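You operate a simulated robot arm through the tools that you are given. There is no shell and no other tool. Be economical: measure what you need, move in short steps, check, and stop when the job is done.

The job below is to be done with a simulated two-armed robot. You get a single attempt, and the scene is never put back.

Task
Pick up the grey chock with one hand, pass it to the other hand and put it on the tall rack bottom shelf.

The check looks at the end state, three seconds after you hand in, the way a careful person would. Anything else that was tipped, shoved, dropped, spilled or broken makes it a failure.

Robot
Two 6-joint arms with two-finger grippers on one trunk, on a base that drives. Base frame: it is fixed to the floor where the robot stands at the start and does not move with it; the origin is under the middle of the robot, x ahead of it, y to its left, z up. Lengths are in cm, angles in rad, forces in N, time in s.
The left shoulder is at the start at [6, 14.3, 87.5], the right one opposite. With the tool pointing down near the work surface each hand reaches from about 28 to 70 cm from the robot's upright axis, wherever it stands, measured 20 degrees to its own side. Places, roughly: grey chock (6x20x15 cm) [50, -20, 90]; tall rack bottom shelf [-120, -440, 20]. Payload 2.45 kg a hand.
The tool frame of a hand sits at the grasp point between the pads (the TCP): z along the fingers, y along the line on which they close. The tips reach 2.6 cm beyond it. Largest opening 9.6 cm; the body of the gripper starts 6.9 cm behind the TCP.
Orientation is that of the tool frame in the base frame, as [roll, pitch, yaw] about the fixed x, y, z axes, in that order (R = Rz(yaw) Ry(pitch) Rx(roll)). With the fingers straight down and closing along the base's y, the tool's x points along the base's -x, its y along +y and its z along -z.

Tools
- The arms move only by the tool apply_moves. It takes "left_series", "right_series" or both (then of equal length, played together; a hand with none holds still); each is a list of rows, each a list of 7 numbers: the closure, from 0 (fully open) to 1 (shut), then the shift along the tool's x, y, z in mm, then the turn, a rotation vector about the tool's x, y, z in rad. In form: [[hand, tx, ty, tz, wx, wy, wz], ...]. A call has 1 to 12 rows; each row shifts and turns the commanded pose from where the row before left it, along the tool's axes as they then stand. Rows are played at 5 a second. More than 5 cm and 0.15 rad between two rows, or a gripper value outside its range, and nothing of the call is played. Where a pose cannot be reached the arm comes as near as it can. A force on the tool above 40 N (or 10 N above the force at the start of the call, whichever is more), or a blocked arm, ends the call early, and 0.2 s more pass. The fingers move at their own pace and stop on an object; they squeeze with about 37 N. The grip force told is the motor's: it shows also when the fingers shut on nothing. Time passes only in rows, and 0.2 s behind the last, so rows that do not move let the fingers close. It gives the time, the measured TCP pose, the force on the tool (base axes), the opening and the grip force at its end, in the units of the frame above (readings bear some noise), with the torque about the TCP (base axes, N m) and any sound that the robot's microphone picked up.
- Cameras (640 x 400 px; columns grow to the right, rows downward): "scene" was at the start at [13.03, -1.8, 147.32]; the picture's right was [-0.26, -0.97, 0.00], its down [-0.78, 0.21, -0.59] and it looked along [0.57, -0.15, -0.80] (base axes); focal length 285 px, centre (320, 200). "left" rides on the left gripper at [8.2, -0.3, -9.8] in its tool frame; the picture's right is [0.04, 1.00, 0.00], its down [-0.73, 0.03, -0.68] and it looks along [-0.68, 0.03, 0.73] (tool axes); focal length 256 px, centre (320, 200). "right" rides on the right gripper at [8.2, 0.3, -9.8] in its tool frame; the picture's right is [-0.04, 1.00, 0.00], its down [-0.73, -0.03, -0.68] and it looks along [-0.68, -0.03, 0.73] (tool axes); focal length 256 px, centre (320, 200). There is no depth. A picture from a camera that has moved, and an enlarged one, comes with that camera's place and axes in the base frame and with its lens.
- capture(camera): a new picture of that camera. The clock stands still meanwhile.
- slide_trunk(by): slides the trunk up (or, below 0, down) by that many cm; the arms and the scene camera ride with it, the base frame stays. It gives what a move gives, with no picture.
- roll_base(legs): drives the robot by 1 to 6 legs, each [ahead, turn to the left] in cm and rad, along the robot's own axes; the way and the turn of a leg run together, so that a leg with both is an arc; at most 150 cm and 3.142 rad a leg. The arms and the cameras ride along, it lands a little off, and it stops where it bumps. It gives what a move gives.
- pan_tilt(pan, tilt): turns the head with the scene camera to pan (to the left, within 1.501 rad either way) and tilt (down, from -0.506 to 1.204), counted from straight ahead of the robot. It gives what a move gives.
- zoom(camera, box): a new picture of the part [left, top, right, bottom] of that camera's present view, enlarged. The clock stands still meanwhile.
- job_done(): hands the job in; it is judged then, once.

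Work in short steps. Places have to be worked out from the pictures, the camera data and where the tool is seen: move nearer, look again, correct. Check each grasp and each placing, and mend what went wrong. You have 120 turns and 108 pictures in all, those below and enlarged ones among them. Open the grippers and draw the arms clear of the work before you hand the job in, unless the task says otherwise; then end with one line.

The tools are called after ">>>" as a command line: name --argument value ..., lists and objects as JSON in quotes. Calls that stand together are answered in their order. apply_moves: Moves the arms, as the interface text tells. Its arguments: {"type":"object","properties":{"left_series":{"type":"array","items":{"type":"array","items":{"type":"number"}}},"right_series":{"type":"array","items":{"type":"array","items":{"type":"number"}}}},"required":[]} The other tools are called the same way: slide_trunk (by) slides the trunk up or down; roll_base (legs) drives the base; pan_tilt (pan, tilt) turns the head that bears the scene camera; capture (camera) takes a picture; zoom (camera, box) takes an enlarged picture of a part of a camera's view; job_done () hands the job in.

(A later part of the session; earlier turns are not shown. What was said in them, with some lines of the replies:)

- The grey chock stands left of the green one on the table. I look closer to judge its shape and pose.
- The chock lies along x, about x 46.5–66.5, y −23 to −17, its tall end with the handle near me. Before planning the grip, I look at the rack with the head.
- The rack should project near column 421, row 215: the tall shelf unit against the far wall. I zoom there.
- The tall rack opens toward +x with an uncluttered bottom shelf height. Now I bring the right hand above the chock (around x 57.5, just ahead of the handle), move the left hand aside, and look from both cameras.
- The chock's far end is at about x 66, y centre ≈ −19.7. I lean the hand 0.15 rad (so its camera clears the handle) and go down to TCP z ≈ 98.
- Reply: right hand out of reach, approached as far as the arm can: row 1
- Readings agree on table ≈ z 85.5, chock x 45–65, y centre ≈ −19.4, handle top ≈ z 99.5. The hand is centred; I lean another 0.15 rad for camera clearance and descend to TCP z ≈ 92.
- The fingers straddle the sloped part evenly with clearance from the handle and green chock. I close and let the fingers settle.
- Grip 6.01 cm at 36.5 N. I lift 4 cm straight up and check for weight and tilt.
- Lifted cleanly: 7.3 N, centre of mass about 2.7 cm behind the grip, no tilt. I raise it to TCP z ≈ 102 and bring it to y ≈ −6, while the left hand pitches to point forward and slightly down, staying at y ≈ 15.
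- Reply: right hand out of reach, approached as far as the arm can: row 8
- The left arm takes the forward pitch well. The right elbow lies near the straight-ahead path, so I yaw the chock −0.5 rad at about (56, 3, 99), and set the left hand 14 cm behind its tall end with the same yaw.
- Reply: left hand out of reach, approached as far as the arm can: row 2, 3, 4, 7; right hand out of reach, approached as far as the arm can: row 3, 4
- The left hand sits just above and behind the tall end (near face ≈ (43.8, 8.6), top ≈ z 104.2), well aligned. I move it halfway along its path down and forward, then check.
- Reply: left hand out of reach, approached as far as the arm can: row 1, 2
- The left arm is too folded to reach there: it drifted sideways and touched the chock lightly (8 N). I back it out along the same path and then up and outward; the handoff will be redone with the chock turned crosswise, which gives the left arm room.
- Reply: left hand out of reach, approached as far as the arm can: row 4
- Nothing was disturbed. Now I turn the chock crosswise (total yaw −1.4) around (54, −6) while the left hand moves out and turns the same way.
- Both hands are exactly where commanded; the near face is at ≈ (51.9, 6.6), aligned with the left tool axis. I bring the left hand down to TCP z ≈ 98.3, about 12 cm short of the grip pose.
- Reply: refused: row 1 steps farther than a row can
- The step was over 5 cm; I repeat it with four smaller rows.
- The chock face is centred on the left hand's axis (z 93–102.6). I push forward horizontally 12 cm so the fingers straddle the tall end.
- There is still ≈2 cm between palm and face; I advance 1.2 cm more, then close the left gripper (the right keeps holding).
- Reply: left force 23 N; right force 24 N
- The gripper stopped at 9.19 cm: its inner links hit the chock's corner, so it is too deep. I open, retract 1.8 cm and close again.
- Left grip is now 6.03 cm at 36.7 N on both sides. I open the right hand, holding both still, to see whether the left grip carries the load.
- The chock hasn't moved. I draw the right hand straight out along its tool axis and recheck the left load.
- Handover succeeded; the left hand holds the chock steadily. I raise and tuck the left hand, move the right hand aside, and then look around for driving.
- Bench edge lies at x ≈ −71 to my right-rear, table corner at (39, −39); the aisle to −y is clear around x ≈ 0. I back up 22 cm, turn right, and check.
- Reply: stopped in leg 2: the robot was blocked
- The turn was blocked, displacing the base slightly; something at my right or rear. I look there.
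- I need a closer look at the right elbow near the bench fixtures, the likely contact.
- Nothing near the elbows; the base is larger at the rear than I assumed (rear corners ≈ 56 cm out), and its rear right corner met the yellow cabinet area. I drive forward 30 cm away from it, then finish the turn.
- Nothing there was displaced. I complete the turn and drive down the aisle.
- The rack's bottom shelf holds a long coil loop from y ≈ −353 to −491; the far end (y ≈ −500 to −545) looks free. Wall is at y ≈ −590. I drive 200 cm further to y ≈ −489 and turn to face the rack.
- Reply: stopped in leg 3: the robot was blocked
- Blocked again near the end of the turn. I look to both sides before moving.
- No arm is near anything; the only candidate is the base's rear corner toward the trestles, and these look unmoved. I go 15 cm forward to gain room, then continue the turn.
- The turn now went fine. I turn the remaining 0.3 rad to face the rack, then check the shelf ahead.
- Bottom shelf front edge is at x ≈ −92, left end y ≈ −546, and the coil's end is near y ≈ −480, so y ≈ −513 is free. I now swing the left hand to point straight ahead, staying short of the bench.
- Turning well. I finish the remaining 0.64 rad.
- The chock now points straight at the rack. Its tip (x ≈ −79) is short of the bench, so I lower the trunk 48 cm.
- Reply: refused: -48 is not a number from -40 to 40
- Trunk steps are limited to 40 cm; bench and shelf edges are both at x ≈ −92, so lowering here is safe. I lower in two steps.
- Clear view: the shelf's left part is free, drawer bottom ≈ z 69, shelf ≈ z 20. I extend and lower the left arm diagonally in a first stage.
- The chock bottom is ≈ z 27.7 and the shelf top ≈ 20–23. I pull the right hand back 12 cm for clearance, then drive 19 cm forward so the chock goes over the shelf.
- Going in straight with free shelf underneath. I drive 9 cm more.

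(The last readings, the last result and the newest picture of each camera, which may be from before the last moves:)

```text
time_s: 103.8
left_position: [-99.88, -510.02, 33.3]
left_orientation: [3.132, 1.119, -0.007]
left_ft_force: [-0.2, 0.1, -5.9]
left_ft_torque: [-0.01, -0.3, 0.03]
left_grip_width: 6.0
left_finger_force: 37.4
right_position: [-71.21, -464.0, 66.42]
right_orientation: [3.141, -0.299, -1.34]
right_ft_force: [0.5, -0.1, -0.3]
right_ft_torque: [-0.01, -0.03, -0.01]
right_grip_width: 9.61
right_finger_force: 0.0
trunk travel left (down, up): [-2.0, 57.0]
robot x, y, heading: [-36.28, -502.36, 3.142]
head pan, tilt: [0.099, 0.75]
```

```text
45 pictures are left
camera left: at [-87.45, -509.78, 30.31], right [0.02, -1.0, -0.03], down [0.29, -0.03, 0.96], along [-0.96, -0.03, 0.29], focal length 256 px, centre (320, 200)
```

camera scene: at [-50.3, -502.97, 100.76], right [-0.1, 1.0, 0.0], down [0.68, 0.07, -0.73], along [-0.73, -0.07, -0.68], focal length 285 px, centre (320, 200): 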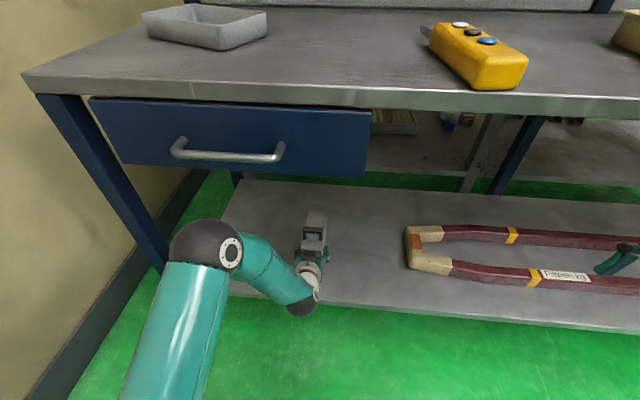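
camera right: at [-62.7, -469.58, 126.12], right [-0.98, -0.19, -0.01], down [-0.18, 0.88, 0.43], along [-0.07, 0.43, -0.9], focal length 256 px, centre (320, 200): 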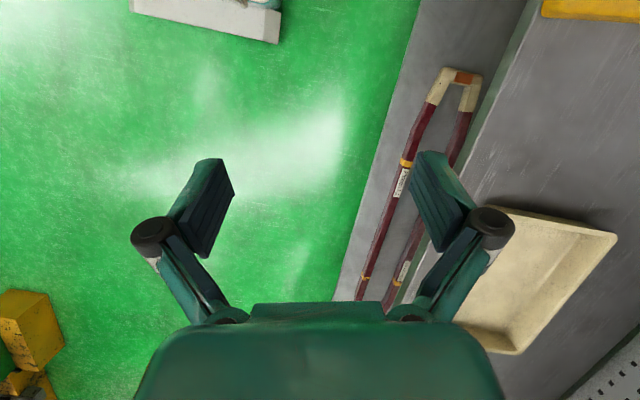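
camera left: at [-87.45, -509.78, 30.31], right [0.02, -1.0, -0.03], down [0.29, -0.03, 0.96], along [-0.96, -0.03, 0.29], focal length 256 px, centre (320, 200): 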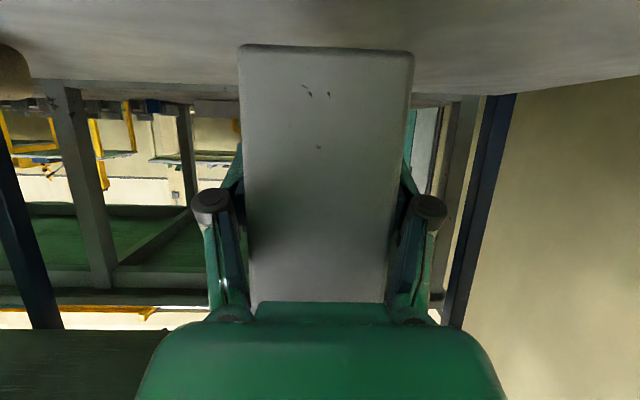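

The chock is over the free shelf. I lower it 3.5 cm in small rows, watching the force.

>>> apply_moves --left_series '[[1, 9, 0, 4.3, 0, 0, 0], [1, 9, 0, 4.3, 0, 0, 0], [1, 9, 0, 4.3, 0, 0, 0], [1, 4.5, 0, 2.2, 0, 0, 0], [1, 0, 0, 0, 0, 0, 0]]'

>>> capture --camera "left"

>>> zoom --camera "scene" --box '[230, 180, 420, 330]'

```text
time_s: 105.0
left_position: [-99.75, -510.16, 29.85]
left_orientation: [3.134, 1.118, -0.003]
left_ft_force: [0.5, 0.1, -5.6]
left_ft_torque: [0.01, -0.3, -0.03]
left_grip_width: 5.96
left_finger_force: 37.3
right_position: [-71.14, -463.95, 66.46]
right_orientation: [3.141, -0.298, -1.341]
right_ft_force: [0.6, 0.6, 0.0]
right_ft_torque: [0.04, 0.02, 0.03]
right_grip_width: 9.62
right_finger_force: 0.1
trunk travel left (down, up): [-2.0, 57.0]
robot x, y, heading: [-35.92, -502.15, 3.141]
head pan, tilt: [0.099, 0.75]
```

```text
44 pictures are left
camera left: at [-87.44, -509.91, 26.77], right [0.02, -1.0, -0.03], down [0.29, -0.03, 0.96], along [-0.96, -0.03, 0.29], focal length 256 px, centre (320, 200)
```

left: 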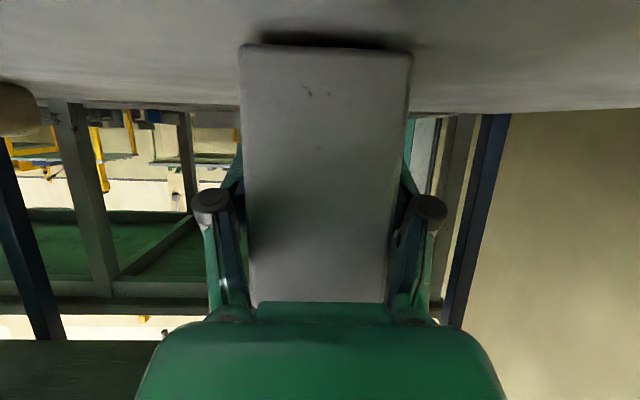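

```text
2.67 times, centred on (325, 255) of scene
camera zoom: at [-50.29, -502.97, 100.75], right [-0.1, 1.0, 0.0], down [0.68, 0.07, -0.73], along [-0.73, -0.07, -0.68], focal length 760 px, centre (307, 53)
```

zoom: 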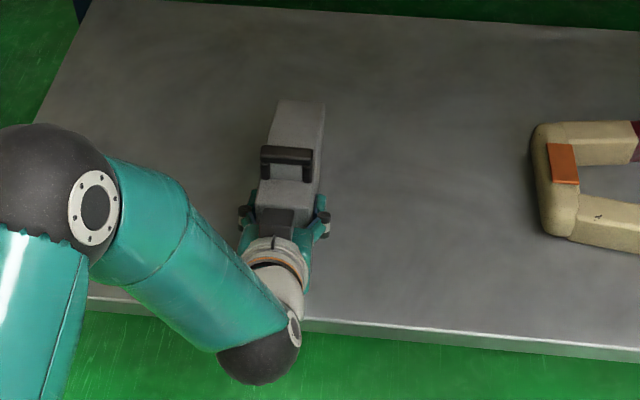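

The contact shadow shows only a small gap left. I lower in 3 mm rows.

>>> apply_moves --left_series '[[1, 2.7, 0, 1.3, 0, 0, 0], [1, 2.7, 0, 1.3, 0, 0, 0], [1, 2.7, 0, 1.3, 0, 0, 0], [1, 0, 0, 0, 0, 0, 0]]'

```text
time_s: 106.0
left_position: [-99.9, -510.15, 29.52]
left_orientation: [3.132, 1.129, -0.007]
left_ft_force: [6.6, -1.9, 22.9]
left_ft_torque: [0.08, -0.17, 0.11]
left_grip_width: 5.98
left_finger_force: 37.0
right_position: [-71.04, -463.9, 66.61]
right_orientation: [3.136, -0.298, -1.339]
right_ft_force: [-0.1, -0.6, -0.5]
right_ft_torque: [0.01, 0.0, 0.05]
right_grip_width: 9.62
right_finger_force: 0.1
trunk travel left (down, up): [-2.0, 57.0]
robot x, y, heading: [-35.66, -502.29, 3.138]
head pan, tilt: [0.099, 0.75]
```

Contact: +23 N at TCP z 29.5, agreeing with a shelf top at ≈ 23.5. I check that it's the chock sitting flat rather than anything else touching.

>>> zoom --camera "left" --box '[200, 0, 460, 120]'

>>> zoom --camera "scene" --box '[270, 190, 370, 320]'

>>> capture --camera "right"

```text
2.46 times, centred on (330, 60) of left
camera zoom: at [-87.62, -509.87, 26.28], right [0.02, -1.0, -0.03], down [0.3, -0.03, 0.95], along [-0.95, -0.03, 0.3], focal length 630 px, centre (295, 545)
```

zoom: 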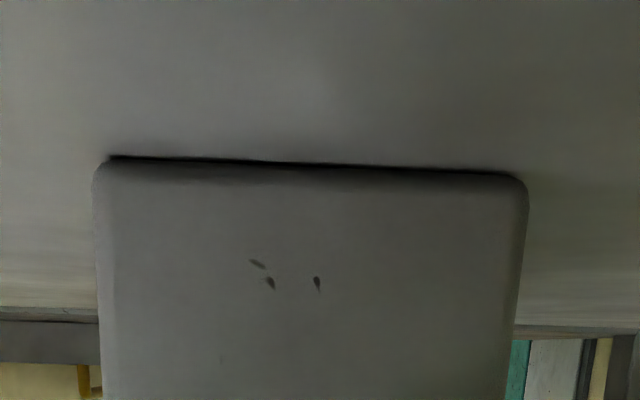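

```text
3.08 times, centred on (320, 255) of scene
camera zoom: at [-50.05, -502.95, 100.82], right [-0.1, 1.0, 0.0], down [0.68, 0.07, -0.73], along [-0.73, -0.07, -0.68], focal length 877 px, centre (320, 31)
```

zoom: 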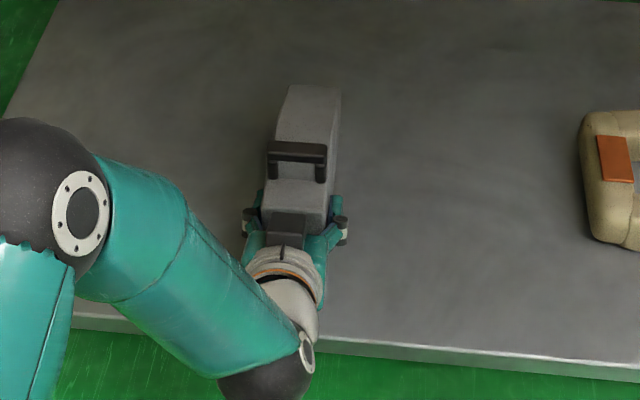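

```text
40 pictures are left
camera right: at [-70.11, -468.75, 78.43], right [-0.98, -0.19, -0.01], down [-0.17, 0.88, 0.43], along [-0.08, 0.43, -0.9], focal length 256 px, centre (320, 200)
```

right: 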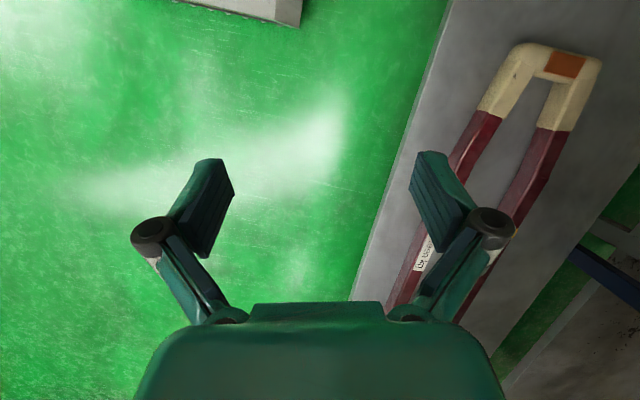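

The chock's base is flush on the shelf. I relieve the press by 4 mm of command and open the left gripper.

>>> apply_moves --left_series '[[1, -3.6, 0, -1.7, 0, 0, 0], [1, 0, 0, 0, 0, 0, 0]]'

>>> apply_moves --left_series '[[0.35, 0, 0, 0, 0, 0, 0], [0, 0, 0, 0, 0, 0, 0], [0, 0, 0, 0, 0, 0, 0]]'

>>> capture --camera "left"

>>> zoom --camera "scene" --box '[270, 190, 370, 320]'

```text
time_s: 106.6
left_position: [-99.91, -510.13, 29.61]
left_orientation: [3.132, 1.12, -0.005]
left_ft_force: [-4.3, -1.1, 7.4]
left_ft_torque: [0.13, 1.26, 0.3]
left_grip_width: 5.93
left_finger_force: 37.0
right_position: [-71.18, -464.0, 66.51]
right_orientation: [3.139, -0.299, -1.34]
right_ft_force: [0.7, 0.0, 0.0]
right_ft_torque: [-0.02, 0.0, 0.02]
right_grip_width: 9.59
right_finger_force: 0.1
trunk travel left (down, up): [-2.0, 57.0]
robot x, y, heading: [-35.76, -502.2, 3.143]
head pan, tilt: [0.099, 0.75]
```

```text
time_s: 107.4
left_position: [-99.77, -510.08, 29.46]
left_orientation: [3.135, 1.12, -0.007]
left_ft_force: [0.7, -0.6, 0.6]
left_ft_torque: [-0.02, 0.02, -0.01]
left_grip_width: 9.6
left_finger_force: 0.0
right_position: [-71.21, -463.97, 66.54]
right_orientation: [3.137, -0.299, -1.341]
right_ft_force: [-0.8, -0.2, -0.5]
right_ft_torque: [0.01, 0.0, -0.05]
right_grip_width: 9.58
right_finger_force: 0.1
trunk travel left (down, up): [-2.0, 57.0]
robot x, y, heading: [-35.74, -502.51, 3.14]
head pan, tilt: [0.099, 0.75]
```

```text
39 pictures are left
camera left: at [-87.43, -509.83, 26.36], right [0.02, -1.0, -0.03], down [0.29, -0.03, 0.96], along [-0.96, -0.03, 0.29], focal length 256 px, centre (320, 200)
```

left: 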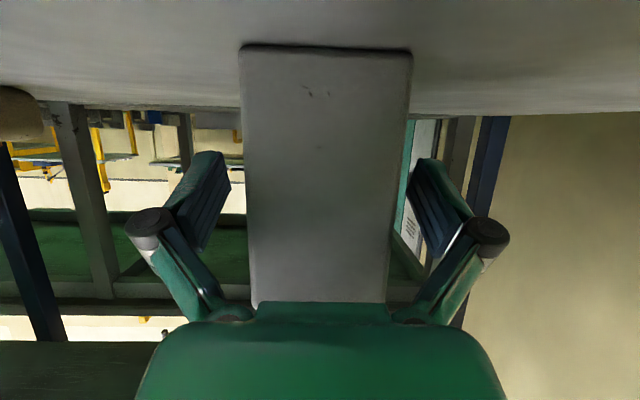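

```text
3.08 times, centred on (320, 255) of scene
camera zoom: at [-50.24, -502.96, 100.76], right [-0.1, 1.0, 0.0], down [0.68, 0.07, -0.73], along [-0.73, -0.07, -0.68], focal length 877 px, centre (320, 31)
```

zoom: 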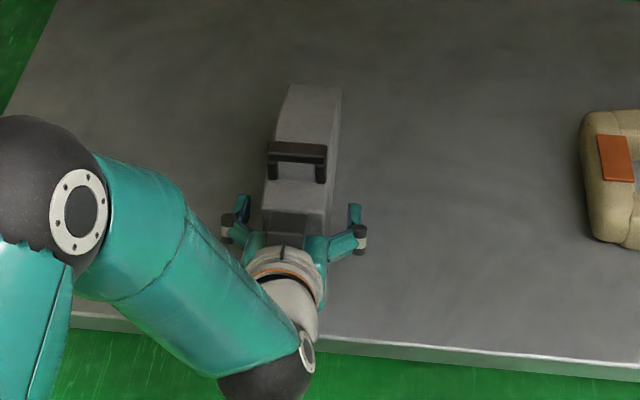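

Released; the chock stands upright on the shelf, clear of the coil. I back straight off 30 cm.

>>> roll_base --legs '[[-30, 0]]'

>>> pan_tilt --pan 0.0 --tilt 0.55

>>> capture --camera "scene"

>>> capture --camera "left"

```text
time_s: 109.5
left_position: [-69.76, -510.09, 29.47]
left_orientation: [3.132, 1.119, -0.01]
left_ft_force: [0.1, -0.8, -0.6]
left_ft_torque: [0.0, -0.03, 0.03]
left_grip_width: 9.61
left_finger_force: 0.0
right_position: [-41.09, -464.05, 66.54]
right_orientation: [3.137, -0.299, -1.341]
right_ft_force: [0.7, 0.2, -0.3]
right_ft_torque: [0.03, 0.0, -0.01]
right_grip_width: 9.6
right_finger_force: 0.0
trunk travel left (down, up): [-2.0, 57.0]
robot x, y, heading: [-6.04, -502.63, 3.141]
head pan, tilt: [0.099, 0.75]
```

```text
time_s: 110.2
left_position: [-69.84, -509.9, 29.54]
left_orientation: [3.134, 1.119, -0.009]
left_ft_force: [0.1, 0.0, 0.6]
left_ft_torque: [-0.02, -0.02, -0.03]
left_grip_width: 9.59
left_finger_force: 0.0
right_position: [-40.98, -464.07, 66.53]
right_orientation: [3.139, -0.297, -1.341]
right_ft_force: [-0.2, 0.0, 0.5]
right_ft_torque: [0.04, 0.02, 0.0]
right_grip_width: 9.58
right_finger_force: 0.1
trunk travel left (down, up): [-2.0, 57.0]
robot x, y, heading: [-5.9, -502.34, 3.136]
head pan, tilt: [0.0, 0.55]
```

```text
37 pictures are left
camera scene: at [-20.95, -502.18, 102.49], right [0.0, 1.0, 0.0], down [0.52, 0.0, -0.85], along [-0.85, 0.0, -0.52], focal length 285 px, centre (320, 200)
```

scene: 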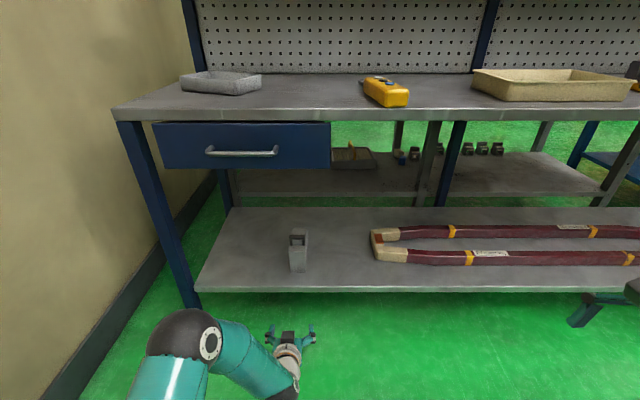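

```text
36 pictures are left
camera left: at [-57.45, -509.78, 26.43], right [0.02, -1.0, -0.03], down [0.29, -0.03, 0.96], along [-0.96, -0.02, 0.29], focal length 256 px, centre (320, 200)
```

left: 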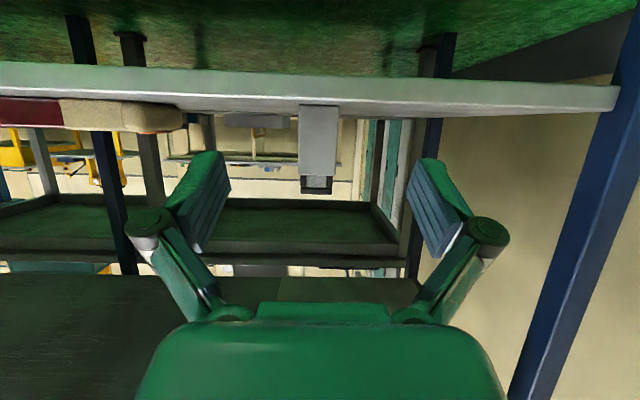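

The chock stands upright and free on the rack's bottom shelf, the grippers are open and both arms are clear, so I hand in.

>>> job_done

```text
The job is handed in.
```

The grey chock was picked up with the right hand, passed to the left, and now stands upright on the tall rack's bottom shelf. Two of the base turns were blocked on the way there: once probably by the yellow cabinet near the table, and once by something I could not identify near the trestles. In the pictures afterwards nothing appeared to have moved.
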